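You operate a simulated robot arm through the tools that you are given. There is no shell and no other tool. Be economical: measure what you need, move in short steps, check, and stop when the job is done.

Carry out the task below with a simulated two-armed robot. There is one attempt and no reset: what you move stays moved.

TASK
Put three of the pods from the upper right shelf of the orange bench on the top of the orange bench. Put the 2 weight from the top of the orange bench on top of the pink parcel and the 1 weight on the lower open shelf of the tall cupboard. Open the right pink drawer, fetch the 52 count card from the top of the orange bench and set it in the inside of the right pink drawer, then shut the drawer. Open the blue door. Do these in any order. Set down upright: weight.

The check looks at the end state, three seconds after you hand in, the way a careful person would. Anything else that was tipped, shoved, dropped, spilled or broken makes it a failure.

THE ROBOT
Two 7-joint arms with two-finger parallel grippers on one trunk, on a base that drives. Base frame: it is fixed to the floor where the robot stands at the start and does not move with it; the origin is under the middle of the robot, x ahead of it, y to its left, z up; the surface under the hand at the start is at about z = 0.8. Lengths are in m, angles in degrees, forces in N, time in s.
The left shoulder is at the start at [0.03, 0.119, 1.13], the right one opposite. With the tool pointing down near the work surface each hand reaches from about 0.1 to 0.64 m from the robot's upright axis, wherever it stands, measured 20 degrees to its own side. Places, roughly: blue door [-3.3, 3.2, 0.4]; count card [0.75, 0.75, 0.75]; inside of the right pink drawer [0.6, 1.2, 0.8]; lower open shelf of the tall cupboard [0.8, -0.7, 1.3]; pink parcel (11x11x12 cm) [0.7, -0.1, 0.9]; pod (4x4x3 cm) [0.4, -0.1, 0.4]; right pink drawer [0.6, 1.2, 0.8]; top of the orange bench [0.6, 0.3, 0.8]; weight [0.5, -0.25, 0.75]. Payload 3.43 kg a hand.
The TCP of each hand is the grasp point between the finger pads, 0.03 m short of the fingertips. In the tool frame z runs along the fingers and y along their closing line. The gripper opens to 0.094 m. The fingers are 0.028 m wide and 0.01 m thick; the gripper's body (0.05 by 0.096 m) begins 0.055 m behind the TCP.
Orientation is that of the tool frame in the base frame, as a unit quaternion [w, x, y, z]. With the fingers straight down and closing along the base's y, the tool's x points along the base's -x, its y along +y and its z along -z.

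THE INTERFACE
- The arms move only by the tool servo_tool. It takes "left_increments", "right_increments" or both (then of equal length, played together; a hand with none holds still); each is a list of rows, each a list of 2 entries, a list of its own where there are three numbers: the shift along the tool's x, y, z in m, then the turn, a rotation vector about the tool's x, y, z in degrees. In form: [[[dx, dy, dz], [wx, wy, wz]], ...]. A call has 1 to 10 rows; each row is the pose to reach, as a shift and turn from the pose commanded when the call began, along the tool's axes at that moment. "left_claw" and "right_claw" are, for a hand that has rows, the closure, from 0 (fully open) to 1 (shut), set as the call begins (left out, the last holds). Rows are played at 5 a second. More than 0.05 m and 8.6 degrees between two rows, or a gripper value outside its range, and nothing of the call is played. A pose out of reach is approached as far as the arm can. The call stops where the force on the tool passes 40 N (or 10 N more than at its start, if that is more) or the arm is blocked; 0.2 s more then pass. The fingers move at their own pace (about 0.072 m/s each) and stop on an object; they squeeze with about 31 N. The grip force told is the motor's: it shows also when the fingers shut on nothing. Time passes only in rows, and 0.2 s behind the last, so rows that repeat a pose let the fingers close. It gives the time, the measured TCP pose, the force on the tool (base axes), the opening and the grip force at its end, in the units of the frame above (readings bear some noise), with the torque about the TCP (base axes, N m) and any sound that the robot's microphone picked up.
- Cameras (640 x 400 px; columns grow to the right, rows downward): "scene" is now at [0.0414, -0.0135, 1.8407]; the picture's right is [-0.17, -0.99, 0.00], its down [-0.80, 0.14, -0.58] and it looks along [0.57, -0.10, -0.81] (base axes); focal length 290 px, centre (320, 200). "left" rides on the left gripper at [0.076, -0.014, -0.102] in its tool frame; the picture's right is [0.18, 0.98, 0.00], its down [-0.75, 0.14, -0.64] and it looks along [-0.63, 0.12, 0.77] (tool axes); focal length 243 px, centre (320, 200). "right" rides on the right gripper at [0.076, 0.014, -0.103] in its tool frame; the picture's right is [-0.18, 0.98, 0.00], its down [-0.75, -0.14, -0.64] and it looks along [-0.63, -0.12, 0.77] (tool axes); focal length 243 px, centre (320, 200).
- get_image(camera): a new picture of that camera. No time passes.
- lift_body(by): slides the trunk up (or, below 0, down) by that many m; the arms and the scene camera ride with it, the base frame stays. It gives what a move gives, with no picture.
- drive_base(legs): drives the robot by 1 to 6 legs, each [ahead, turn to the left] in m and degrees, along the robot's own axes; the way and the turn of a leg run together, so that a leg with both is an arc; at most 1.5 m and 180 degrees a leg. The arms and the cameras ride along, it lands a little off, and it stops where it bumps. It gives what a move gives.
- head_to(pan, tilt): turns the head with the scene camera to pan (to the left, within 143 degrees either way) and tilt (down, from -29 to 69), counted from straight ahead of the robot. It gives what a move gives.
- measure_at(camera, pixels): for up to 12 pixels [column, row] of the newest picture of that camera ("zoom" is the newest enlarged one), the place [x, y, z] in the base frame of the surface seen there, good to about 0.002 m, but the place of the scene camera against the robot may be out by one fixed shift of up to 0.018 m in any direction. No time passes.
- enlarge(camera, box): a new picture of the part [left, top, right, bottom] of that camera's present view, enlarged. No time passes.
- job_done(): hands the job in; it is judged then, once.

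Work in short steps. Measure before you move; look again where a grasp or a placing could have gone wrong, and mend it. You have 145 turns and 182 pictures in all, those below and enlarged ones among them. Open the grippers and draw the arms clear of the work before you hand the job in, unless the task says otherwise.

The tools are called after "Call:" by a JSON object that holds its "name" and its "arguments". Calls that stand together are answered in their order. servo_tool: Moves the arms, as the interface text tells. Its arguments: {"type":"object","properties":{"left_increments":{"type":"array"},"left_claw":{"type":"number"},"right_increments":{"type":"array"},"right_claw":{"type":"number"}},"required":[]} The other tools are called the same way: lift_body (by) slides the trunk up or down; drive_base (legs) drives the base; head_to (pan, tilt) turns the head that bears the scene camera; get_image (camera) takes a picture; measure_at (camera, pixels) gives the place of the surface under pixels of a picture; enlarge (camera, box) takes an enlarged picture of a part of a camera's view; job_done () hands the job in.

At the start:

```text
t: 0.0
left_position: [0.337, 0.135, 1.5431]
left_ee_rot: [0.0, 0.0, 1.0, 0.0]
left_ft_force: [-0.6, 0.9, 0.0]
left_torque: [0.04, -0.01, -0.01]
left_finger_gap: 0.0939
left_grasp_force: 0.0
right_position: [0.3947, -0.1703, 1.5018]
right_ee_rot: [0.0, 0.0, 1.0, 0.001]
right_ft_force: [0.1, -0.6, -0.5]
right_torque: [-0.01, -0.02, 0.02]
right_finger_gap: 0.0939
right_grasp_force: 0.0
trunk travel left (down, up): [-0.395, 0.015]
robot x, y, heading: [0.0014, 0.0018, -0.0]
head pan, tilt: [-9.9, 54.4]
```

scene: 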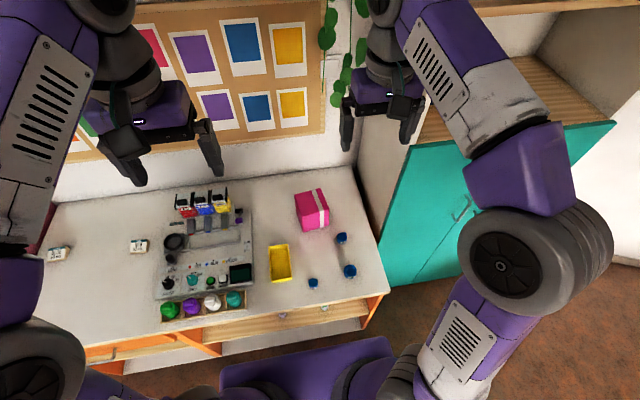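
right: 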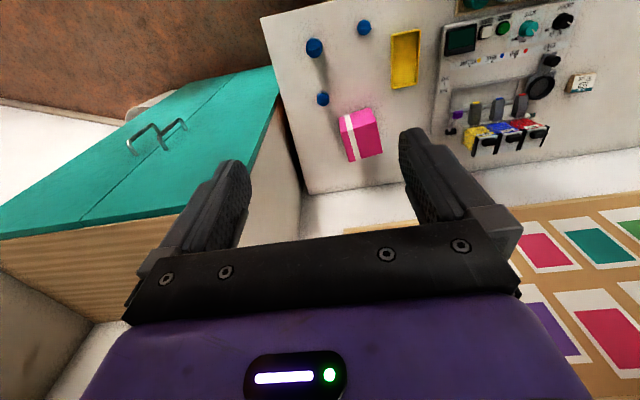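
left: 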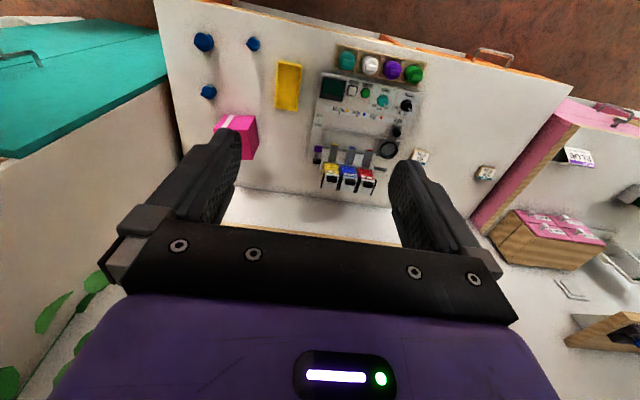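

I start by looking closer at the bench top: the weights at about (313,283), (341,238), (350,271), the parcel at (312,210) and the cards at (57,254), (139,246).

Call:
{"name": "enlarge", "arguments": {"camera": "scene", "box": [250, 170, 400, 310]}}

Call:
{"name": "enlarge", "arguments": {"camera": "scene", "box": [30, 220, 170, 300]}}

Call:
{"name": "measure_at", "arguments": {"camera": "scene", "pixels": [[313, 281], [341, 236], [350, 269], [304, 194], [324, 193], [330, 222], [306, 228], [139, 246], [57, 254], [370, 290], [60, 330], [278, 262]]}}

```text
2.86 times, centred on (325, 240) of scene
```

zoom: 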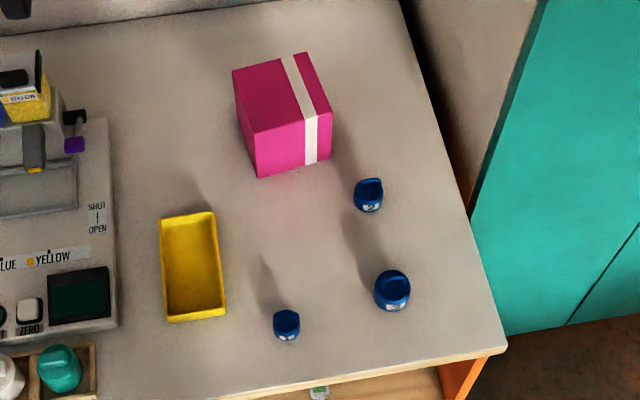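

```text
4.57 times, centred on (100, 260) of scene
```

zoom: 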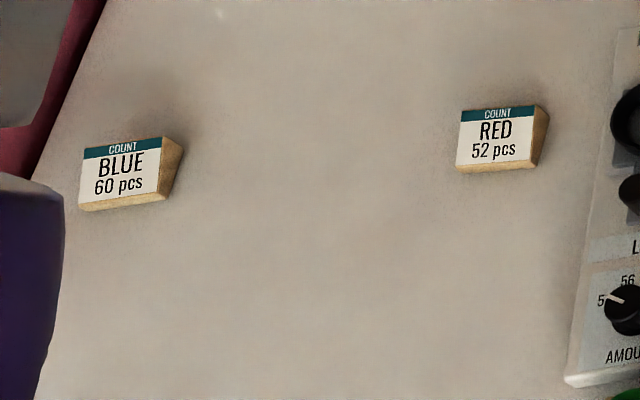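

```text
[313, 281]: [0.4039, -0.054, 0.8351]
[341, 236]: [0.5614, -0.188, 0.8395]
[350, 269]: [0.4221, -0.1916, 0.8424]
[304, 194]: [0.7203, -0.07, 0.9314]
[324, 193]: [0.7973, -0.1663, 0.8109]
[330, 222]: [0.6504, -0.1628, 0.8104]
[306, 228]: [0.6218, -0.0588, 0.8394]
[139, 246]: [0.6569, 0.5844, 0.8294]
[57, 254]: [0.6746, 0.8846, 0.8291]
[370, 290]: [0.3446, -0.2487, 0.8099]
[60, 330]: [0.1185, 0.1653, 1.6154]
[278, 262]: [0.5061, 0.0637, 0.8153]
```

The 52 card is the right one (139,246). Next I read the weights' labels, and look at the shelves to the right and below.

Call:
{"name": "enlarge", "arguments": {"camera": "scene", "box": [300, 225, 364, 265]}}

Call:
{"name": "enlarge", "arguments": {"camera": "scene", "box": [300, 255, 364, 295]}}

Call:
{"name": "head_to", "arguments": {"pan": -45, "tilt": 30}}

Call:
{"name": "get_image", "arguments": {"camera": "scene"}}

```text
10.00 times, centred on (332, 245) of scene
```

zoom: 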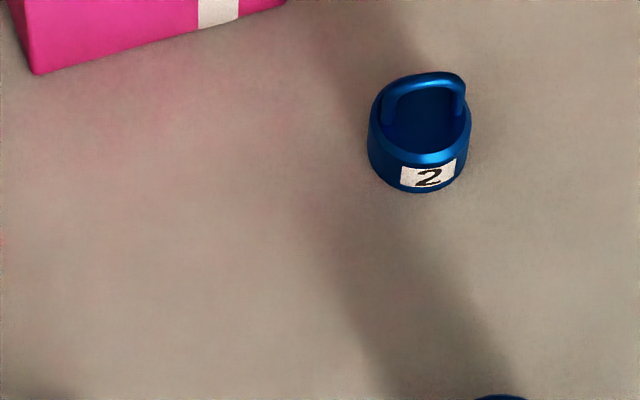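

```text
10.00 times, centred on (332, 275) of scene
```

zoom: 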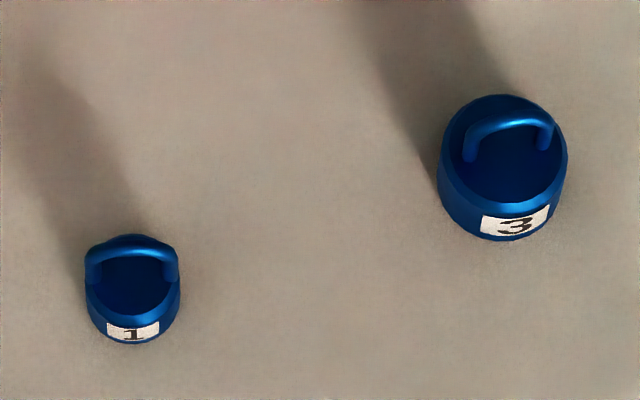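

```text
t: 1.0
left_position: [0.3379, 0.1334, 1.5424]
left_ee_rot: [0.0, 0.0, 1.0, 0.0]
left_ft_force: [-0.6, -0.2, -0.9]
left_torque: [0.03, 0.04, -0.03]
left_finger_gap: 0.094
left_grasp_force: 0.0
right_position: [0.3942, -0.1702, 1.502]
right_ee_rot: [0.001, 0.0, 1.0, 0.001]
right_ft_force: [0.0, -0.8, -0.2]
right_torque: [0.02, 0.01, 0.0]
right_finger_gap: 0.094
right_grasp_force: 0.1
trunk travel left (down, up): [-0.395, 0.015]
robot x, y, heading: [-0.0022, 0.0004, 0.2]
head pan, tilt: [-45.0, 30.0]
```

```text
174 pictures are left
```

scene: 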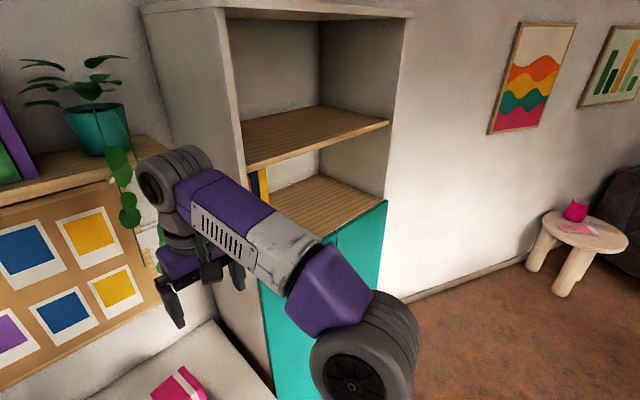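

The lower open shelf is at about (340,200) and the upper one at (320,130). Measuring them, and looking left at the pink unit and behind for the blue door.

Call:
{"name": "measure_at", "arguments": {"camera": "scene", "pixels": [[340, 200], [385, 201], [330, 233], [320, 180], [320, 130], [387, 122], [248, 166], [264, 185], [385, 205], [300, 210], [235, 120], [360, 160]]}}

Call:
{"name": "head_to", "arguments": {"pan": 55, "tilt": 40}}

Call:
{"name": "get_image", "arguments": {"camera": "scene"}}

Call:
{"name": "head_to", "arguments": {"pan": 135, "tilt": 15}}

Call:
{"name": "get_image", "arguments": {"camera": "scene"}}

```text
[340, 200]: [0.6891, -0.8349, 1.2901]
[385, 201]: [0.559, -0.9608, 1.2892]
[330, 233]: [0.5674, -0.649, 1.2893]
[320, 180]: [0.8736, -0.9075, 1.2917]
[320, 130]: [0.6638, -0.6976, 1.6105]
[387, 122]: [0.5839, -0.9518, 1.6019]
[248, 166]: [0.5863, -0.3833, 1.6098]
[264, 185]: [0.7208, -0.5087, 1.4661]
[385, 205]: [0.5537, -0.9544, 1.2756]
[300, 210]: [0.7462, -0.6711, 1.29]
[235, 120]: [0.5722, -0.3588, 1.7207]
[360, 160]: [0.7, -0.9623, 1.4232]
```

```text
t: 2.8
left_position: [0.3388, 0.134, 1.5433]
left_ee_rot: [0.0, -0.001, 1.0, 0.0]
left_ft_force: [-0.4, -0.4, -0.1]
left_torque: [-0.01, 0.0, -0.02]
left_finger_gap: 0.0938
left_grasp_force: 0.0
right_position: [0.3946, -0.1696, 1.5017]
right_ee_rot: [0.0, 0.0, 1.0, 0.001]
right_ft_force: [0.1, -0.1, 0.5]
right_torque: [0.02, -0.02, -0.02]
right_finger_gap: 0.0942
right_grasp_force: 0.0
trunk travel left (down, up): [-0.395, 0.015]
robot x, y, heading: [-0.003, -0.0012, -0.1]
head pan, tilt: [55.0, 40.0]
```

```text
173 pictures are left
```

scene: 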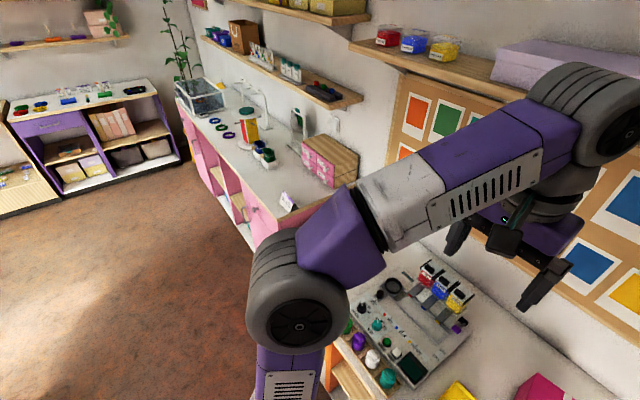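

```text
t: 4.3
left_position: [0.3372, 0.1332, 1.5432]
left_ee_rot: [0.001, 0.0, 1.0, 0.0]
left_ft_force: [-1.1, -0.7, 0.3]
left_torque: [0.01, 0.01, 0.02]
left_finger_gap: 0.094
left_grasp_force: 0.1
right_position: [0.3948, -0.17, 1.5011]
right_ee_rot: [0.0, 0.0, 1.0, 0.001]
right_ft_force: [0.5, -0.3, 0.3]
right_torque: [0.03, 0.01, 0.02]
right_finger_gap: 0.0943
right_grasp_force: 0.0
trunk travel left (down, up): [-0.395, 0.015]
robot x, y, heading: [-0.0013, 0.0005, -0.1]
head pan, tilt: [135.0, 15.0]
```

```text
172 pictures are left
```

scene: 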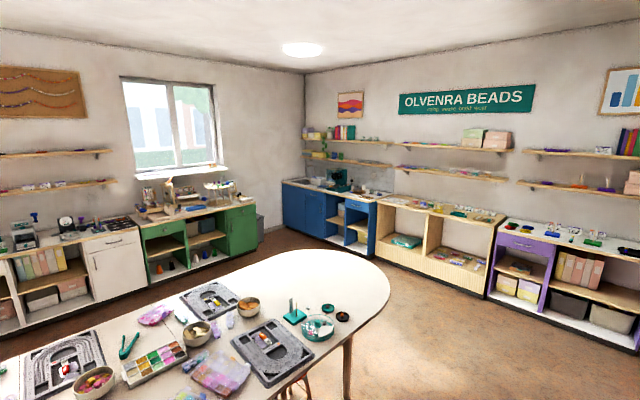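

The blue door is the blue cabinet across the room. First the weights: I move the right hand above the 2 weight (0.561,-0.188) and look down with the wrist camera.

Call:
{"name": "servo_tool", "arguments": {"right_increments": [[[-0.02, 0, 0.04], [0, 0, 0]], [[-0.04, 0, 0.08], [0, 0, 0]], [[-0.06, 0, 0.12], [0, 0, 0]], [[-0.08, -0.005, 0.16], [0, 0, 0]], [[-0.1, -0.01, 0.2], [0, 0, 0]], [[-0.12, -0.015, 0.24], [0, 0, 0]], [[-0.14, -0.018, 0.285], [0, 0, 0]], [[-0.15, -0.018, 0.33], [0, 0, 0]], [[-0.16, -0.018, 0.37], [0, 0, 0]], [[-0.166, -0.018, 0.41], [0, 0, 0]]], "right_claw": 0}}

Call:
{"name": "head_to", "arguments": {"pan": -10, "tilt": 60}}

Call:
{"name": "get_image", "arguments": {"camera": "right"}}

Call:
{"name": "get_image", "arguments": {"camera": "scene"}}

```text
t: 6.5
left_position: [0.3384, 0.1345, 1.5435]
left_ee_rot: [0.0, 0.0, 1.0, 0.0]
left_ft_force: [0.4, -0.1, -0.9]
left_torque: [-0.01, 0.01, 0.01]
left_finger_gap: 0.0939
left_grasp_force: 0.1
right_position: [0.5606, -0.1826, 1.0921]
right_ee_rot: [-0.001, 0.0, 1.0, 0.001]
right_ft_force: [0.3, -0.2, 0.3]
right_torque: [-0.03, 0.02, -0.01]
right_finger_gap: 0.0941
right_grasp_force: 0.1
trunk travel left (down, up): [-0.395, 0.015]
robot x, y, heading: [-0.0006, -0.0001, -0.2]
head pan, tilt: [135.0, 15.0]
```

```text
t: 8.8
left_position: [0.3369, 0.134, 1.5431]
left_ee_rot: [0.0, 0.001, 1.0, 0.0]
left_ft_force: [-0.1, -0.1, 0.1]
left_torque: [-0.01, -0.03, -0.01]
left_finger_gap: 0.094
left_grasp_force: 0.1
right_position: [0.5597, -0.1837, 1.0937]
right_ee_rot: [0.0, -0.001, 1.0, 0.001]
right_ft_force: [-0.3, -0.4, 0.1]
right_torque: [-0.04, -0.01, 0.01]
right_finger_gap: 0.094
right_grasp_force: 0.1
trunk travel left (down, up): [-0.395, 0.015]
robot x, y, heading: [-0.0027, -0.0013, 0.1]
head pan, tilt: [-10.0, 60.0]
```

```text
171 pictures are left
```

right: 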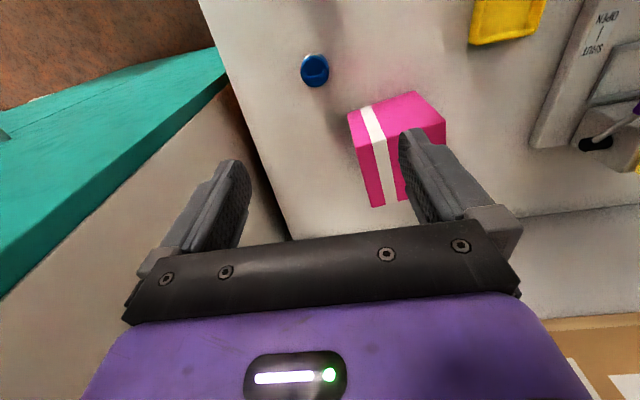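

```text
170 pictures are left
```

scene: 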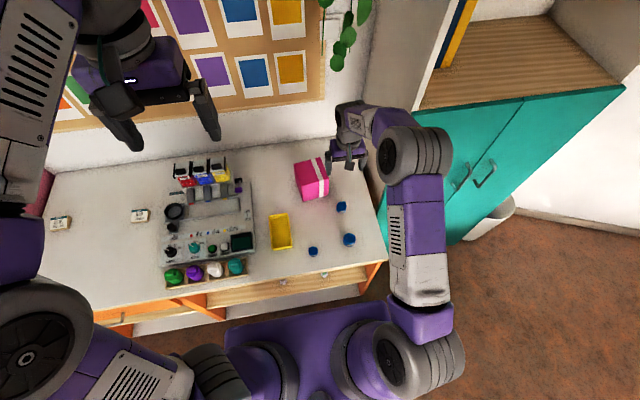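

I measure the visible weight (315,70), and the parcel, in the wrist view to find the scene camera's shift.

Call:
{"name": "measure_at", "arguments": {"camera": "right", "pixels": [[315, 60], [315, 80], [304, 70], [327, 70], [352, 110], [412, 92], [444, 118], [378, 138], [400, 115]]}}

Call:
{"name": "measure_at", "arguments": {"camera": "scene", "pixels": [[341, 206], [295, 164], [323, 158], [329, 178], [301, 186], [312, 172]]}}

Call:
{"name": "enlarge", "arguments": {"camera": "right", "box": [280, 40, 360, 90]}}

```text
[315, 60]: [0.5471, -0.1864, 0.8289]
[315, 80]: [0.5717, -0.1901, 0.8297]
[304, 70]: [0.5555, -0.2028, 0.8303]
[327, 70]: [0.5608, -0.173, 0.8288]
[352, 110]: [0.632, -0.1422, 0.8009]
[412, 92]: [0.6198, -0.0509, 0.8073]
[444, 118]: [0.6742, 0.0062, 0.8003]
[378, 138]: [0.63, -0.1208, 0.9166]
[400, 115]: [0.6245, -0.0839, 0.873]
```

```text
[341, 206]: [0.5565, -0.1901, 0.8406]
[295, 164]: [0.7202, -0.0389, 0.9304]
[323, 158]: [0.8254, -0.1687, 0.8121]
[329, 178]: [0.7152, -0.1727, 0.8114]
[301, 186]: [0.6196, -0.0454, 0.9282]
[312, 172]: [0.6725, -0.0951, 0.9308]
```

```text
8.00 times, centred on (320, 65) of right
```

zoom: 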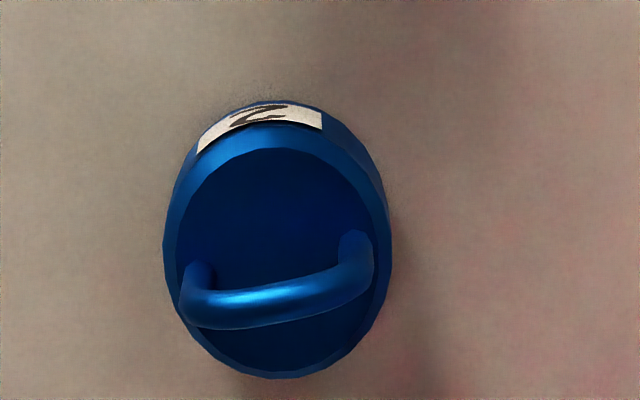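

The wrist view puts the 2 weight's centre at (0.560,-0.188), body top 0.829, table 0.8005 (scene camera reads ~0.011 too high). I lower with the open fingers around its body in y.

Call:
{"name": "servo_tool", "arguments": {"right_increments": [[[0, -0.003, 0.045], [0, 0, 0]], [[0, -0.003, 0.09], [0, 0, 0]], [[0, -0.003, 0.135], [0, 0, 0]], [[0, -0.003, 0.175], [0, 0, 0]], [[0, -0.003, 0.205], [0, 0, 0]]]}}

Call:
{"name": "get_image", "arguments": {"camera": "right"}}

```text
t: 10.0
left_position: [0.3375, 0.1346, 1.5432]
left_ee_rot: [0.0, 0.001, 1.0, 0.001]
left_ft_force: [-1.1, -0.1, 0.1]
left_torque: [0.03, 0.02, -0.02]
left_finger_gap: 0.094
left_grasp_force: 0.1
right_position: [0.5594, -0.1875, 0.8869]
right_ee_rot: [0.0, -0.001, 1.0, 0.0]
right_ft_force: [-0.5, 0.9, 0.8]
right_torque: [-0.05, 0.01, 0.01]
right_finger_gap: 0.094
right_grasp_force: 0.0
trunk travel left (down, up): [-0.395, 0.015]
robot x, y, heading: [-0.0027, -0.0003, 0.1]
head pan, tilt: [-10.0, 60.0]
```

```text
168 pictures are left
```

right: 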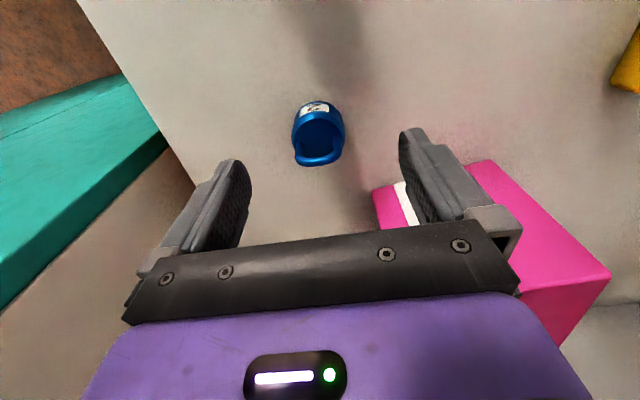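

The weight sits at (318,135), where the grasp axis should meet it. Lowering the rest and closing.

Call:
{"name": "servo_tool", "arguments": {"right_increments": [[[0, 0, 0.03], [0, 0, 0]], [[0, 0, 0.051], [0, 0, 0]]]}}

Call:
{"name": "servo_tool", "arguments": {"right_increments": [[[0, 0, 0], [0, 0, 0]], [[0, 0, 0], [0, 0, 0]], [[0, 0, 0], [0, 0, 0]], [[0, 0, 0], [0, 0, 0]], [[0, 0, 0], [0, 0, 0]]], "right_claw": 1}}

Call:
{"name": "get_image", "arguments": {"camera": "right"}}

```text
t: 10.6
left_position: [0.3373, 0.1352, 1.543]
left_ee_rot: [0.0, 0.0, 1.0, 0.0]
left_ft_force: [0.6, -0.4, 0.7]
left_torque: [-0.01, -0.01, 0.01]
left_finger_gap: 0.0944
left_grasp_force: 0.1
right_position: [0.558, -0.1878, 0.8351]
right_ee_rot: [0.001, 0.0, 1.0, 0.001]
right_ft_force: [0.7, 0.0, 0.0]
right_torque: [-0.01, -0.03, 0.0]
right_finger_gap: 0.094
right_grasp_force: 0.1
trunk travel left (down, up): [-0.395, 0.015]
robot x, y, heading: [0.0022, -0.0025, 0.1]
head pan, tilt: [-10.0, 60.0]
```

```text
t: 11.8
left_position: [0.338, 0.1337, 1.5424]
left_ee_rot: [0.0, 0.001, 1.0, 0.0]
left_ft_force: [0.8, -0.1, 0.8]
left_torque: [0.01, -0.03, 0.01]
left_finger_gap: 0.094
left_grasp_force: 0.1
right_position: [0.5578, -0.187, 0.8369]
right_ee_rot: [0.001, 0.0, 1.0, 0.001]
right_ft_force: [-0.1, -0.7, 0.4]
right_torque: [-0.1, 0.03, -0.01]
right_finger_gap: 0.0393
right_grasp_force: 31.0
trunk travel left (down, up): [-0.395, 0.015]
robot x, y, heading: [-0.0018, -0.0006, 0.1]
head pan, tilt: [-10.0, 60.0]
```

```text
167 pictures are left
```

right: 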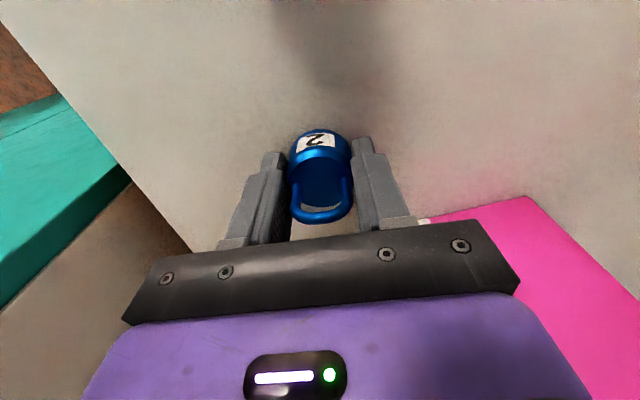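

Gripped with a gap of 39 mm. I lift straight up 0.2 m and look at the parcel.

Call:
{"name": "servo_tool", "arguments": {"right_increments": [[[0, 0, -0.04], [0, 0, 0]], [[0, 0, -0.08], [0, 0, 0]], [[0, 0, -0.12], [0, 0, 0]], [[0, 0, -0.16], [0, 0, 0]], [[0, 0, -0.2], [0, 0, 0]]]}}

Call:
{"name": "get_image", "arguments": {"camera": "right"}}

Call:
{"name": "enlarge", "arguments": {"camera": "scene", "box": [260, 110, 420, 230]}}

```text
t: 13.0
left_position: [0.3365, 0.1348, 1.5424]
left_ee_rot: [0.0, 0.0, 1.0, -0.001]
left_ft_force: [0.6, 0.2, -0.2]
left_torque: [0.0, -0.04, 0.03]
left_finger_gap: 0.0939
left_grasp_force: 0.0
right_position: [0.5563, -0.1889, 1.0332]
right_ee_rot: [0.0, 0.0, 1.0, 0.001]
right_ft_force: [-0.3, -0.8, -2.1]
right_torque: [-0.02, 0.0, 0.0]
right_finger_gap: 0.0392
right_grasp_force: 31.2
trunk travel left (down, up): [-0.395, 0.015]
robot x, y, heading: [-0.0005, 0.0008, -0.1]
head pan, tilt: [-10.0, 60.0]
```

```text
166 pictures are left
```

right: 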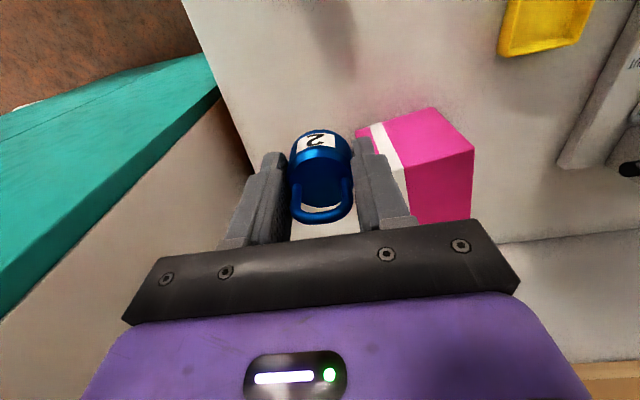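

```text
3.33 times, centred on (340, 170) of scene
```

zoom: 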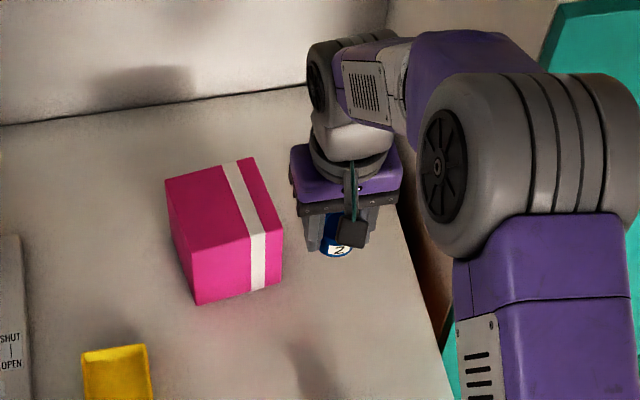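

Measuring the parcel's top corners from the zoom and from the wrist view.

Call:
{"name": "measure_at", "arguments": {"camera": "zoom", "pixels": [[172, 183], [249, 161], [277, 226], [191, 247], [222, 205], [182, 215], [262, 192], [336, 250]]}}

Call:
{"name": "measure_at", "arguments": {"camera": "right", "pixels": [[409, 172], [470, 154], [440, 165], [432, 110], [440, 190], [465, 212]]}}

```text
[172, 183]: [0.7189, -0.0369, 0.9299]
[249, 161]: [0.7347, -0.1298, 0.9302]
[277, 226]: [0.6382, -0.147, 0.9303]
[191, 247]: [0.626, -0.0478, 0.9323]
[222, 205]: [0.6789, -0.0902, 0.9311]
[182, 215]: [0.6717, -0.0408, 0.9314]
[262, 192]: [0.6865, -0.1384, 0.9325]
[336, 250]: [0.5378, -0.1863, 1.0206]
```

```text
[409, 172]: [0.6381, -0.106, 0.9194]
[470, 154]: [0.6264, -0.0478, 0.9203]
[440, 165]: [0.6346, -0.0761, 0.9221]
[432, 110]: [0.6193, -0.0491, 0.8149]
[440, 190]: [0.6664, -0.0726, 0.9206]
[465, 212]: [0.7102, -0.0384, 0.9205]
```

Parcel top centre is about (0.680,-0.091), z 0.920. I move the weight over it at the present height.

Call:
{"name": "servo_tool", "arguments": {"right_increments": [[[-0.03, 0.024, 0], [0, 0, 0]], [[-0.06, 0.048, 0], [0, 0, 0]], [[-0.09, 0.072, 0], [0, 0, 0]], [[-0.12, 0.096, 0], [0, 0, 0]], [[-0.12, 0.096, 0], [0, 0, 0]]]}}

Call:
{"name": "get_image", "arguments": {"camera": "right"}}

```text
t: 14.2
left_position: [0.337, 0.1344, 1.5425]
left_ee_rot: [0.0, 0.0, 1.0, 0.0]
left_ft_force: [1.1, -0.2, 0.6]
left_torque: [-0.02, -0.03, 0.0]
left_finger_gap: 0.0943
left_grasp_force: 0.0
right_position: [0.6483, -0.0985, 1.0389]
right_ee_rot: [-0.001, 0.0, 1.0, 0.002]
right_ft_force: [-0.9, -1.0, -3.5]
right_torque: [-0.01, -0.02, 0.01]
right_finger_gap: 0.0391
right_grasp_force: 30.8
right hand out of reach, approached as far as the arm can: row 4, 5
trunk travel left (down, up): [-0.395, 0.015]
robot x, y, heading: [0.0005, -0.0036, 0.3]
head pan, tilt: [-10.0, 60.0]
```

```text
164 pictures are left
```

right: 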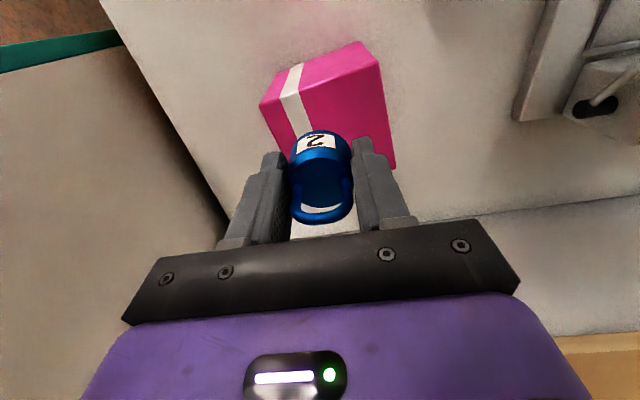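

The arm runs out at x 0.648. I check the gap between the base (purple, ~(280,340)) and the bench to see whether I may drive a few cm ahead.

Call:
{"name": "head_to", "arguments": {"pan": 0, "tilt": 69}}

Call:
{"name": "get_image", "arguments": {"camera": "scene"}}

```text
t: 14.9
left_position: [0.3389, 0.1341, 1.5424]
left_ee_rot: [0.0, -0.001, 1.0, 0.0]
left_ft_force: [0.1, 0.4, 0.6]
left_torque: [-0.02, 0.02, 0.03]
left_finger_gap: 0.0941
left_grasp_force: 0.1
right_position: [0.65, -0.0977, 1.0393]
right_ee_rot: [-0.001, 0.0, 1.0, 0.001]
right_ft_force: [0.4, -1.0, -2.0]
right_torque: [-0.02, 0.04, -0.03]
right_finger_gap: 0.039
right_grasp_force: 30.8
trunk travel left (down, up): [-0.395, 0.015]
robot x, y, heading: [-0.0, 0.0008, 0.0]
head pan, tilt: [0.0, 68.8]
```

```text
163 pictures are left
```

scene: 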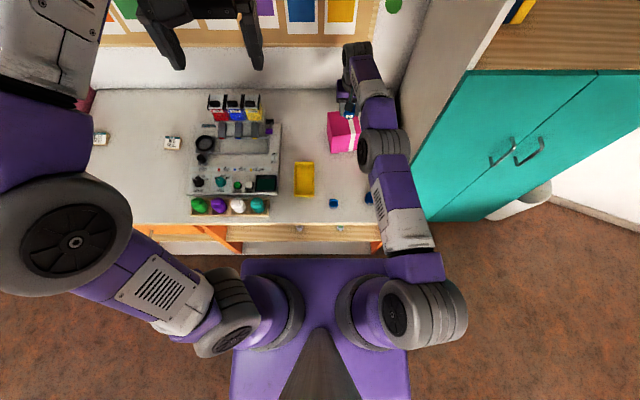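

Call:
{"name": "measure_at", "arguments": {"camera": "scene", "pixels": [[320, 262], [250, 262], [340, 222], [340, 234], [320, 245], [340, 240], [320, 257], [313, 228], [299, 228], [380, 245]]}}

Call:
{"name": "enlarge", "arguments": {"camera": "scene", "box": [220, 200, 400, 280]}}

```text
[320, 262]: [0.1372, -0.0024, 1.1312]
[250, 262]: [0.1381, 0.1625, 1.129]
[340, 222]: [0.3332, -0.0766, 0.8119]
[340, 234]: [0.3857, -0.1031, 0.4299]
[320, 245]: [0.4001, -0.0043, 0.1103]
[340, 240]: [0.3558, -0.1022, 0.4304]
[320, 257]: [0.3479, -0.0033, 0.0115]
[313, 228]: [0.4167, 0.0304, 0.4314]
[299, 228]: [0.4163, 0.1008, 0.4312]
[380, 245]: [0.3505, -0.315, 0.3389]
```

```text
3.56 times, centred on (310, 240) of scene
```

zoom: 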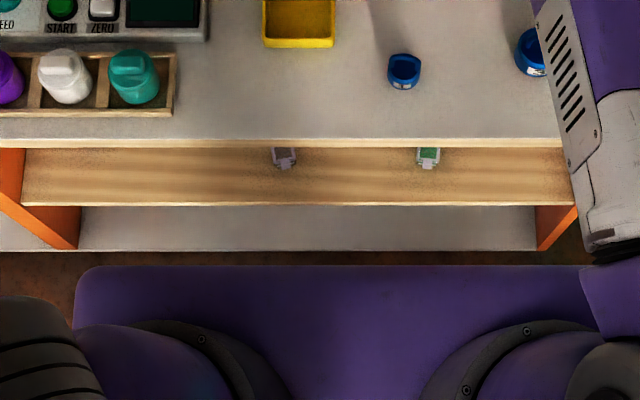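

The trunk front is at x 0.137 and floor is visible up to x 0.35, so a 3 cm drive ahead is safe and gives the needed reach.

Call:
{"name": "drive_base", "arguments": {"legs": [[0.03, 0]]}}

Call:
{"name": "get_image", "arguments": {"camera": "right"}}

```text
t: 15.7
left_position: [0.3638, 0.1354, 1.5441]
left_ee_rot: [0.002, 0.0, 1.0, 0.0]
left_ft_force: [0.0, -0.2, -0.1]
left_torque: [-0.03, -0.03, 0.02]
left_finger_gap: 0.0939
left_grasp_force: 0.0
right_position: [0.6758, -0.0974, 1.0414]
right_ee_rot: [0.0, 0.001, 1.0, 0.002]
right_ft_force: [-0.5, -0.1, -2.2]
right_torque: [-0.03, 0.05, -0.01]
right_finger_gap: 0.039
right_grasp_force: 30.5
trunk travel left (down, up): [-0.395, 0.015]
robot x, y, heading: [0.0274, 0.0007, 0.2]
head pan, tilt: [0.0, 68.8]
```

```text
161 pictures are left
```

right: 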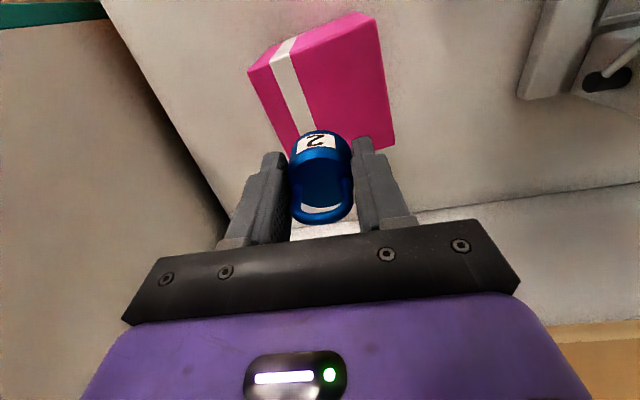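

The hand is now at (0.676,-0.097) over the parcel's middle. Lowering part way and checking.

Call:
{"name": "servo_tool", "arguments": {"right_increments": [[[0, 0.003, 0.03], [0, 0, 0]], [[0, 0.004, 0.06], [0, 0, 0]], [[0, 0.004, 0.06], [0, 0, 0]]]}}

Call:
{"name": "enlarge", "arguments": {"camera": "scene", "box": [280, 60, 400, 160]}}

Call:
{"name": "get_image", "arguments": {"camera": "right"}}

```text
t: 16.5
left_position: [0.3661, 0.136, 1.5419]
left_ee_rot: [0.001, 0.0, 1.0, 0.001]
left_ft_force: [-0.6, 0.3, -0.2]
left_torque: [0.0, 0.0, 0.02]
left_finger_gap: 0.0941
left_grasp_force: 0.1
right_position: [0.6679, -0.0923, 0.98]
right_ee_rot: [0.0, 0.0, 1.0, 0.0]
right_ft_force: [-0.1, -1.1, -2.9]
right_torque: [-0.03, 0.01, 0.0]
right_finger_gap: 0.0393
right_grasp_force: 30.9
right hand out of reach, approached as far as the arm can: row 1, 2, 3
trunk travel left (down, up): [-0.395, 0.015]
robot x, y, heading: [0.0283, 0.0047, -0.2]
head pan, tilt: [0.0, 68.8]
```

```text
4.00 times, centred on (340, 110) of scene
```

zoom: 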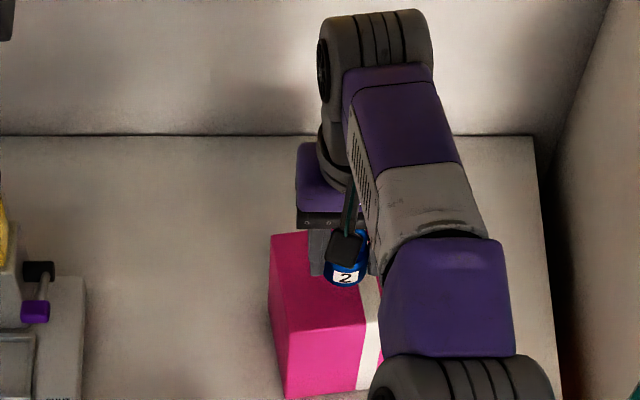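

```text
159 pictures are left
```

right: 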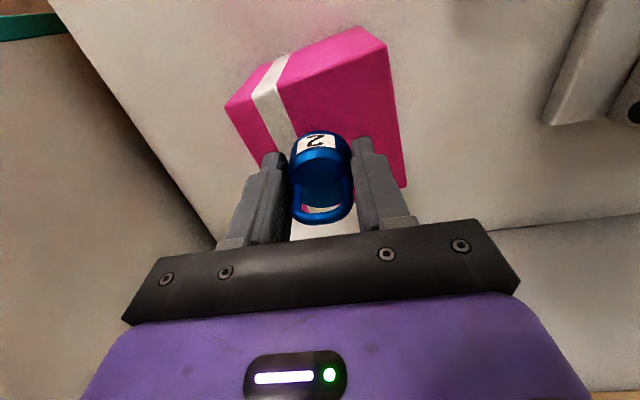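

The hand is at (0.668,-0.092,0.980), well inside the parcel top. I use the trunk to lower the last bit without losing reach.

Call:
{"name": "lift_body", "arguments": {"by": -0.021}}

Call:
{"name": "enlarge", "arguments": {"camera": "right", "box": [220, 100, 420, 240]}}

```text
t: 17.2
left_position: [0.3657, 0.1343, 1.5223]
left_ee_rot: [0.001, 0.0, 1.0, 0.001]
left_ft_force: [0.4, -1.3, -0.3]
left_torque: [-0.01, 0.03, 0.01]
left_finger_gap: 0.0937
left_grasp_force: 0.0
right_position: [0.668, -0.0919, 0.9593]
right_ee_rot: [0.0, 0.0, 1.0, 0.001]
right_ft_force: [0.0, -0.3, -1.8]
right_torque: [-0.01, -0.01, 0.01]
right_finger_gap: 0.0391
right_grasp_force: 30.9
trunk travel left (down, up): [-0.374, 0.036]
robot x, y, heading: [0.0248, 0.0013, 0.0]
head pan, tilt: [0.0, 68.8]
```

```text
2.86 times, centred on (320, 170) of right
```

zoom: 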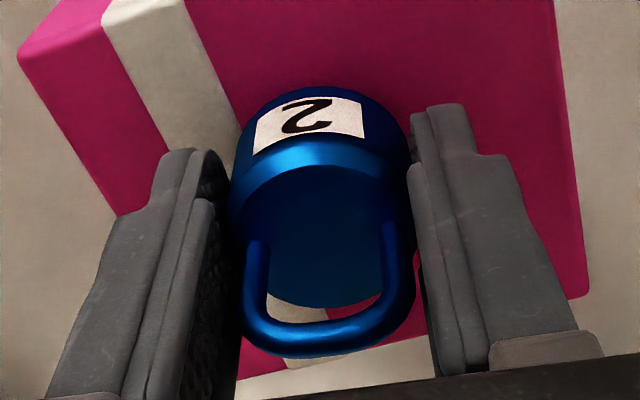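

Still carrying about 2 N. I lower a few mm more until it takes load.

Call:
{"name": "lift_body", "arguments": {"by": -0.003}}

```text
t: 17.7
left_position: [0.3665, 0.1347, 1.5187]
left_ee_rot: [0.0, 0.0, 1.0, 0.0]
left_ft_force: [0.2, -1.1, 0.2]
left_torque: [0.02, -0.04, 0.05]
left_finger_gap: 0.0942
left_grasp_force: 0.1
right_position: [0.669, -0.0916, 0.9567]
right_ee_rot: [0.001, 0.0, 1.0, 0.002]
right_ft_force: [-0.3, -0.8, -2.3]
right_torque: [-0.04, 0.0, -0.01]
right_finger_gap: 0.0391
right_grasp_force: 30.8
trunk travel left (down, up): [-0.371, 0.039]
robot x, y, heading: [0.0282, 0.0046, 0.2]
head pan, tilt: [0.0, 68.8]
```

Call:
{"name": "lift_body", "arguments": {"by": -0.002}}

```text
t: 18.3
left_position: [0.3665, 0.1354, 1.518]
left_ee_rot: [0.001, 0.001, 1.0, 0.0]
left_ft_force: [-0.2, 0.2, -1.0]
left_torque: [0.0, 0.0, 0.01]
left_finger_gap: 0.094
left_grasp_force: 0.1
right_position: [0.6684, -0.0931, 0.9557]
right_ee_rot: [0.0, -0.001, 1.0, 0.001]
right_ft_force: [-1.1, 0.7, 7.5]
right_torque: [-0.17, 0.09, -0.01]
right_finger_gap: 0.0392
right_grasp_force: 30.7
trunk travel left (down, up): [-0.369, 0.041]
robot x, y, heading: [0.029, 0.0053, -0.0]
head pan, tilt: [0.0, 68.8]
```

Contact (+7.5 N) at z 0.9557. Now I open the fingers, holding still.

Call:
{"name": "servo_tool", "arguments": {"right_increments": [[[0, 0, 0], [0, 0, 0]], [[0, 0, 0], [0, 0, 0]], [[0, 0, 0], [0, 0, 0]], [[0, 0, 0], [0, 0, 0]]], "right_claw": 0}}

Call:
{"name": "lift_body", "arguments": {"by": 0.04}}

Call:
{"name": "get_image", "arguments": {"camera": "right"}}

```text
t: 19.3
left_position: [0.367, 0.1331, 1.5175]
left_ee_rot: [0.001, 0.0, 1.0, 0.0]
left_ft_force: [0.2, 0.6, -0.1]
left_torque: [0.03, -0.03, -0.01]
left_finger_gap: 0.094
left_grasp_force: 0.1
right_position: [0.6684, -0.0927, 0.9544]
right_ee_rot: [0.0, 0.0, 1.0, 0.001]
right_ft_force: [-0.2, -0.5, 0.3]
right_torque: [-0.02, 0.02, 0.03]
right_finger_gap: 0.094
right_grasp_force: 0.1
trunk travel left (down, up): [-0.369, 0.041]
robot x, y, heading: [0.0283, 0.002, -0.2]
head pan, tilt: [0.0, 68.8]
```

```text
t: 20.1
left_position: [0.3674, 0.1345, 1.5571]
left_ee_rot: [0.0, -0.001, 1.0, 0.0]
left_ft_force: [0.6, 0.5, -0.6]
left_torque: [0.0, -0.03, 0.03]
left_finger_gap: 0.094
left_grasp_force: 0.1
right_position: [0.668, -0.0926, 0.9945]
right_ee_rot: [0.0, 0.0, 1.0, 0.001]
right_ft_force: [0.6, 0.0, 0.0]
right_torque: [-0.01, 0.0, 0.0]
right_finger_gap: 0.0941
right_grasp_force: 0.0
trunk travel left (down, up): [-0.409, 0.001]
robot x, y, heading: [0.0266, -0.0009, -0.0]
head pan, tilt: [0.0, 68.8]
```

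```text
157 pictures are left
```

right: 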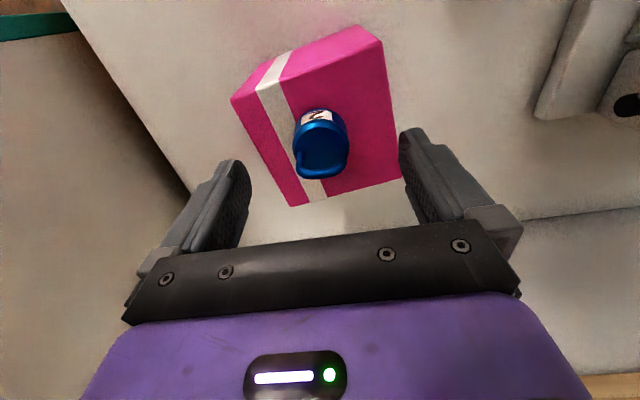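

The 2 weight stands upright on the parcel. Now I lift and move back above the 1 weight near (0.404,-0.054).

Call:
{"name": "servo_tool", "arguments": {"right_increments": [[[0, 0, -0.04], [0, 0, 0]], [[0, 0, -0.08], [0, 0, 0]], [[0.045, 0.007, -0.08], [0, 0, 0]], [[0.09, 0.014, -0.08], [0, 0, 0]], [[0.135, 0.02, -0.08], [0, 0, 0]], [[0.18, 0.025, -0.08], [0, 0, 0]], [[0.225, 0.03, -0.08], [0, 0, 0]], [[0.265, 0.033, -0.06], [0, 0, 0]], [[0.265, 0.033, -0.01], [0, 0, 0]]]}}

Call:
{"name": "get_image", "arguments": {"camera": "right"}}

Call:
{"name": "get_image", "arguments": {"camera": "scene"}}

```text
t: 22.1
left_position: [0.3687, 0.1341, 1.5569]
left_ee_rot: [-0.001, -0.001, 1.0, 0.0]
left_ft_force: [0.3, -0.3, 0.1]
left_torque: [0.0, 0.0, 0.01]
left_finger_gap: 0.0941
left_grasp_force: 0.1
right_position: [0.6368, 0.0195, 0.9567]
right_ee_rot: [-0.002, 0.0, 1.0, 0.002]
right_ft_force: [0.3, -0.8, 0.9]
right_torque: [0.02, 0.02, 0.01]
right_finger_gap: 0.0937
right_grasp_force: 0.1
right hand out of reach, approached as far as the arm can: row 1, 2, 3, 4, 5, 6, 7, 8, 9
trunk travel left (down, up): [-0.409, 0.001]
robot x, y, heading: [0.0299, -0.0012, -0.1]
head pan, tilt: [0.0, 68.8]
```

```text
156 pictures are left
```

right: 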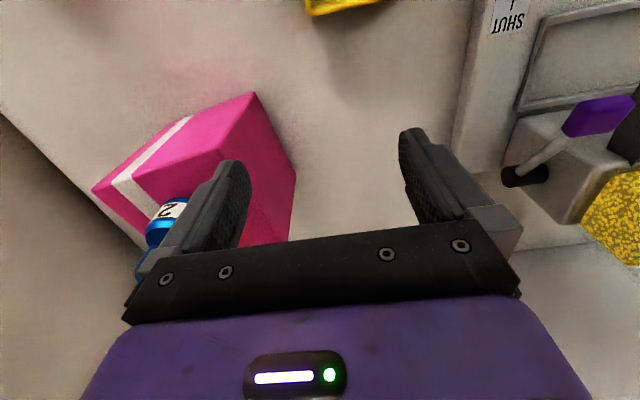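

```text
155 pictures are left
```

scene: 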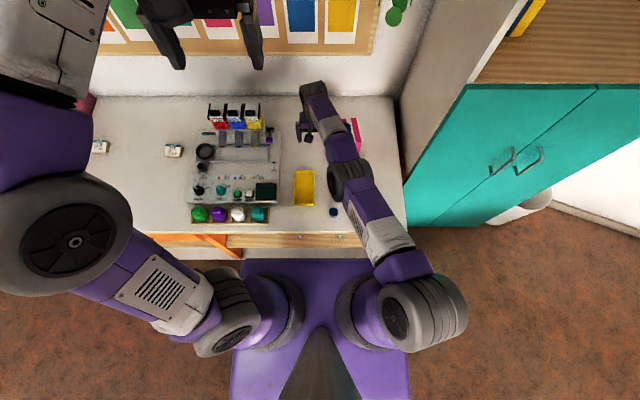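

The arm is stretched straight and the solver failed to retract; the hand slid sideways to (0.637,0.020). I check that the 2 weight is still standing.

Call:
{"name": "enlarge", "arguments": {"camera": "scene", "box": [290, 80, 390, 160]}}

Call:
{"name": "enlarge", "arguments": {"camera": "right", "box": [80, 80, 320, 300]}}

```text
5.00 times, centred on (340, 120) of scene
```

zoom: 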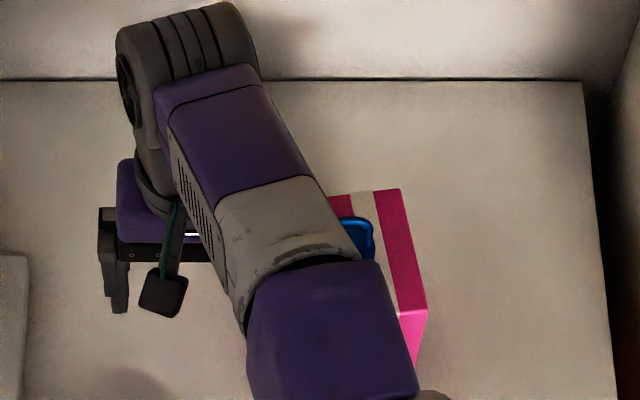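

```text
1.82 times, centred on (200, 190) of right
```

zoom: 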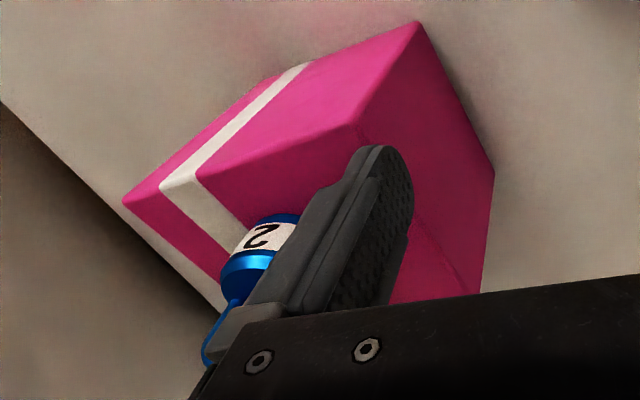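

The 2 weight is still upright. I drive straight back 0.3 m to take the stretched arm clear before unbending it.

Call:
{"name": "drive_base", "arguments": {"legs": [[-0.3, 0]]}}

Call:
{"name": "servo_tool", "arguments": {"right_increments": [[[0, 0, 0], [0, 0, 0]], [[0.0, 0, -0.03], [0, 0, 0]]]}}

Call:
{"name": "get_image", "arguments": {"camera": "scene"}}

```text
t: 24.1
left_position: [0.0666, 0.1353, 1.5574]
left_ee_rot: [0.0, -0.001, 1.0, 0.0]
left_ft_force: [0.6, 0.6, 0.0]
left_torque: [0.01, 0.02, 0.03]
left_finger_gap: 0.094
left_grasp_force: 0.1
right_position: [0.3364, 0.0194, 0.9563]
right_ee_rot: [-0.001, -0.003, 1.0, 0.001]
right_ft_force: [0.7, -0.1, 0.1]
right_torque: [0.03, 0.0, -0.01]
right_finger_gap: 0.0939
right_grasp_force: 0.0
trunk travel left (down, up): [-0.409, 0.001]
robot x, y, heading: [-0.27, -0.0, 0.1]
head pan, tilt: [0.0, 68.8]
```

```text
t: 24.7
left_position: [0.066, 0.1354, 1.5575]
left_ee_rot: [0.0, -0.002, 1.0, 0.001]
left_ft_force: [-0.1, 0.8, -0.5]
left_torque: [0.01, -0.02, 0.05]
left_finger_gap: 0.0943
left_grasp_force: 0.2
right_position: [0.337, 0.0226, 0.9841]
right_ee_rot: [-0.003, -0.002, 1.0, 0.0]
right_ft_force: [-0.9, -0.6, -0.2]
right_torque: [-0.02, -0.02, 0.01]
right_finger_gap: 0.0938
right_grasp_force: 0.1
right hand out of reach, approached as far as the arm can: row 2
trunk travel left (down, up): [-0.409, 0.001]
robot x, y, heading: [-0.2727, -0.002, 0.2]
head pan, tilt: [0.0, 68.8]
```

```text
152 pictures are left
```

scene: 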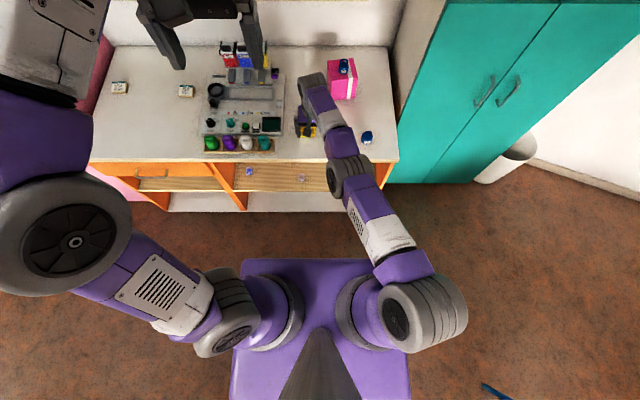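

The weight stands mid-parcel (343,67) and nothing is disturbed. Now I try to unbend the arm with a gentle inward and upward move.

Call:
{"name": "servo_tool", "arguments": {"right_increments": [[[0.01, -0.02, -0.02], [0, 0, 0]], [[0.02, -0.04, -0.04], [0, 0, 0]], [[0.04, -0.07, -0.06], [0, 0, 0]], [[0.06, -0.1, -0.08], [0, 0, 0]]]}}

```text
t: 25.7
left_position: [0.0663, 0.1336, 1.557]
left_ee_rot: [0.0, -0.002, 1.0, 0.0]
left_ft_force: [-0.5, 0.3, -0.2]
left_torque: [-0.01, -0.03, 0.02]
left_finger_gap: 0.0943
left_grasp_force: 0.1
right_position: [0.3689, -0.0628, 1.0638]
right_ee_rot: [-0.003, -0.002, 1.0, 0.001]
right_ft_force: [-0.5, 0.8, 0.5]
right_torque: [-0.01, 0.02, 0.0]
right_finger_gap: 0.0941
right_grasp_force: 0.0
right hand out of reach, approached as far as the arm can: row 1, 2, 3, 4
trunk travel left (down, up): [-0.409, 0.001]
robot x, y, heading: [-0.2715, -0.001, -0.0]
head pan, tilt: [0.0, 68.8]
```

The elbow still seems locked straight. I try turning the tool (pitch) while coming inward to break it loose.

Call:
{"name": "servo_tool", "arguments": {"right_increments": [[[0.02, 0, 0], [0, 8, 0]], [[0.04, 0, 0], [0, 16, 0]], [[0.06, 0, 0], [0, 24, 0]], [[0.08, 0, 0], [0, 32, 0]], [[0.1, 0, 0], [0, 40, 0]]]}}

Call:
{"name": "get_image", "arguments": {"camera": "scene"}}

```text
t: 26.9
left_position: [0.0672, 0.1348, 1.5564]
left_ee_rot: [0.0, -0.002, 1.0, -0.001]
left_ft_force: [-0.1, 0.0, 0.9]
left_torque: [0.0, -0.01, 0.03]
left_finger_gap: 0.0939
left_grasp_force: 0.1
right_position: [0.2547, -0.0518, 1.0762]
right_ee_rot: [-0.298, -0.001, 0.955, 0.0]
right_ft_force: [0.2, -0.4, -1.3]
right_torque: [0.03, -0.02, -0.01]
right_finger_gap: 0.0943
right_grasp_force: 0.2
right hand out of reach, approached as far as the arm can: row 1, 2, 3, 4, 5
trunk travel left (down, up): [-0.409, 0.001]
robot x, y, heading: [-0.2714, -0.0011, 0.2]
head pan, tilt: [0.0, 68.8]
```

```text
151 pictures are left
```

scene: 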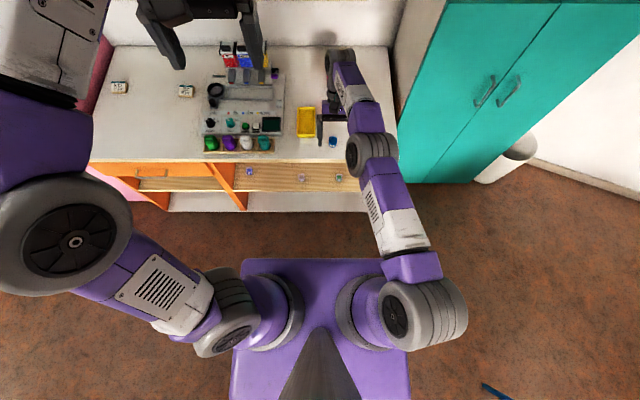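

The wrist is still on the reach limit. I command inward and to the left while rotating back, so the elbow can bend outward.

Call:
{"name": "servo_tool", "arguments": {"right_increments": [[[0.033, 0.02, 0.0], [0, -7, 0]], [[0.066, 0.04, 0.0], [0, -14, 0]], [[0.099, 0.06, 0.0], [0, -21, 0]], [[0.13, 0.08, 0.0], [0, -28, 0]], [[0.15, 0.1, 0.0], [0, -35, 0]], [[0.17, 0.12, 0.0], [0, -35, 0]], [[0.19, 0.14, 0.0], [0, -35, 0]]]}}

```text
t: 28.5
left_position: [0.065, 0.1362, 1.5571]
left_ee_rot: [0.001, -0.002, 1.0, 0.0]
left_ft_force: [-1.1, -0.9, -0.1]
left_torque: [-0.01, 0.04, 0.0]
left_finger_gap: 0.0941
left_grasp_force: 0.1
right_position: [0.098, 0.0898, 1.184]
right_ee_rot: [0.004, -0.001, 1.0, 0.001]
right_ft_force: [-0.2, 0.2, -0.1]
right_torque: [-0.02, -0.03, 0.01]
right_finger_gap: 0.0941
right_grasp_force: 0.0
trunk travel left (down, up): [-0.409, 0.001]
robot x, y, heading: [-0.2737, 0.0013, -0.1]
head pan, tilt: [0.0, 68.8]
```

Unlocked: the arm is bent again at (0.098,0.090,1.184). I drive forward 0.24 m and move the hand over the 1 weight.

Call:
{"name": "drive_base", "arguments": {"legs": [[0.24, 0]]}}

Call:
{"name": "servo_tool", "arguments": {"right_increments": [[[-0.015, -0.03, 0.03], [0, 0, 0]], [[-0.03, -0.06, 0.06], [0, 0, 0]], [[-0.045, -0.09, 0.09], [0, 0, 0]], [[-0.06, -0.12, 0.13], [0, 0, 0]], [[-0.066, -0.146, 0.17], [0, 0, 0]], [[-0.066, -0.146, 0.2], [0, 0, 0]]]}}

Call:
{"name": "get_image", "arguments": {"camera": "right"}}

Call:
{"name": "get_image", "arguments": {"camera": "scene"}}

```text
t: 30.3
left_position: [0.3083, 0.1361, 1.5562]
left_ee_rot: [0.0, -0.001, 1.0, 0.001]
left_ft_force: [-1.2, -0.8, -0.5]
left_torque: [0.01, 0.0, 0.02]
left_finger_gap: 0.094
left_grasp_force: 0.0
right_position: [0.3416, 0.09, 1.1837]
right_ee_rot: [0.004, -0.002, 1.0, 0.001]
right_ft_force: [0.3, -0.1, 0.3]
right_torque: [-0.01, -0.01, 0.0]
right_finger_gap: 0.094
right_grasp_force: 0.1
trunk travel left (down, up): [-0.409, 0.001]
robot x, y, heading: [-0.0258, -0.001, -0.0]
head pan, tilt: [0.0, 68.8]
```

```text
refused: row 4 steps farther than a row can; nothing moved
```

```text
150 pictures are left
```

right: 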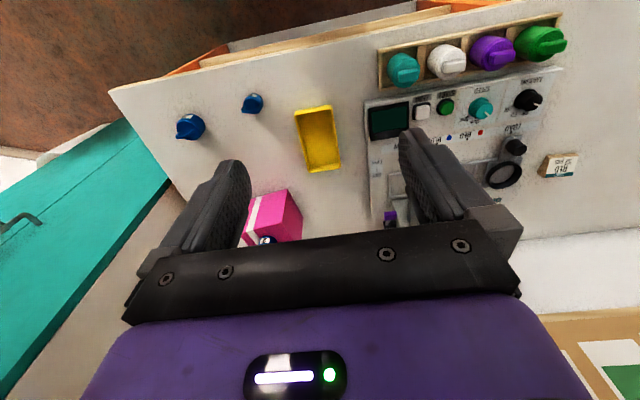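

```text
149 pictures are left
```

scene: 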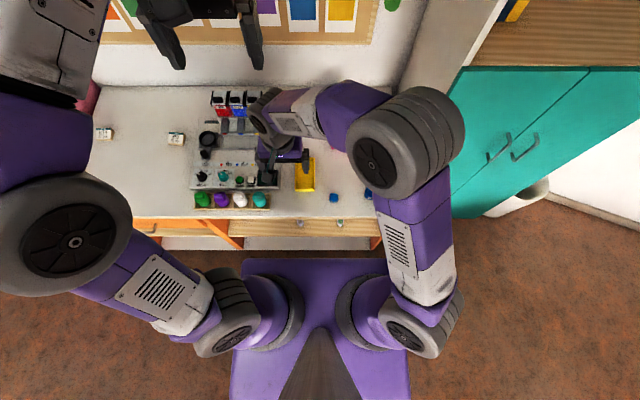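

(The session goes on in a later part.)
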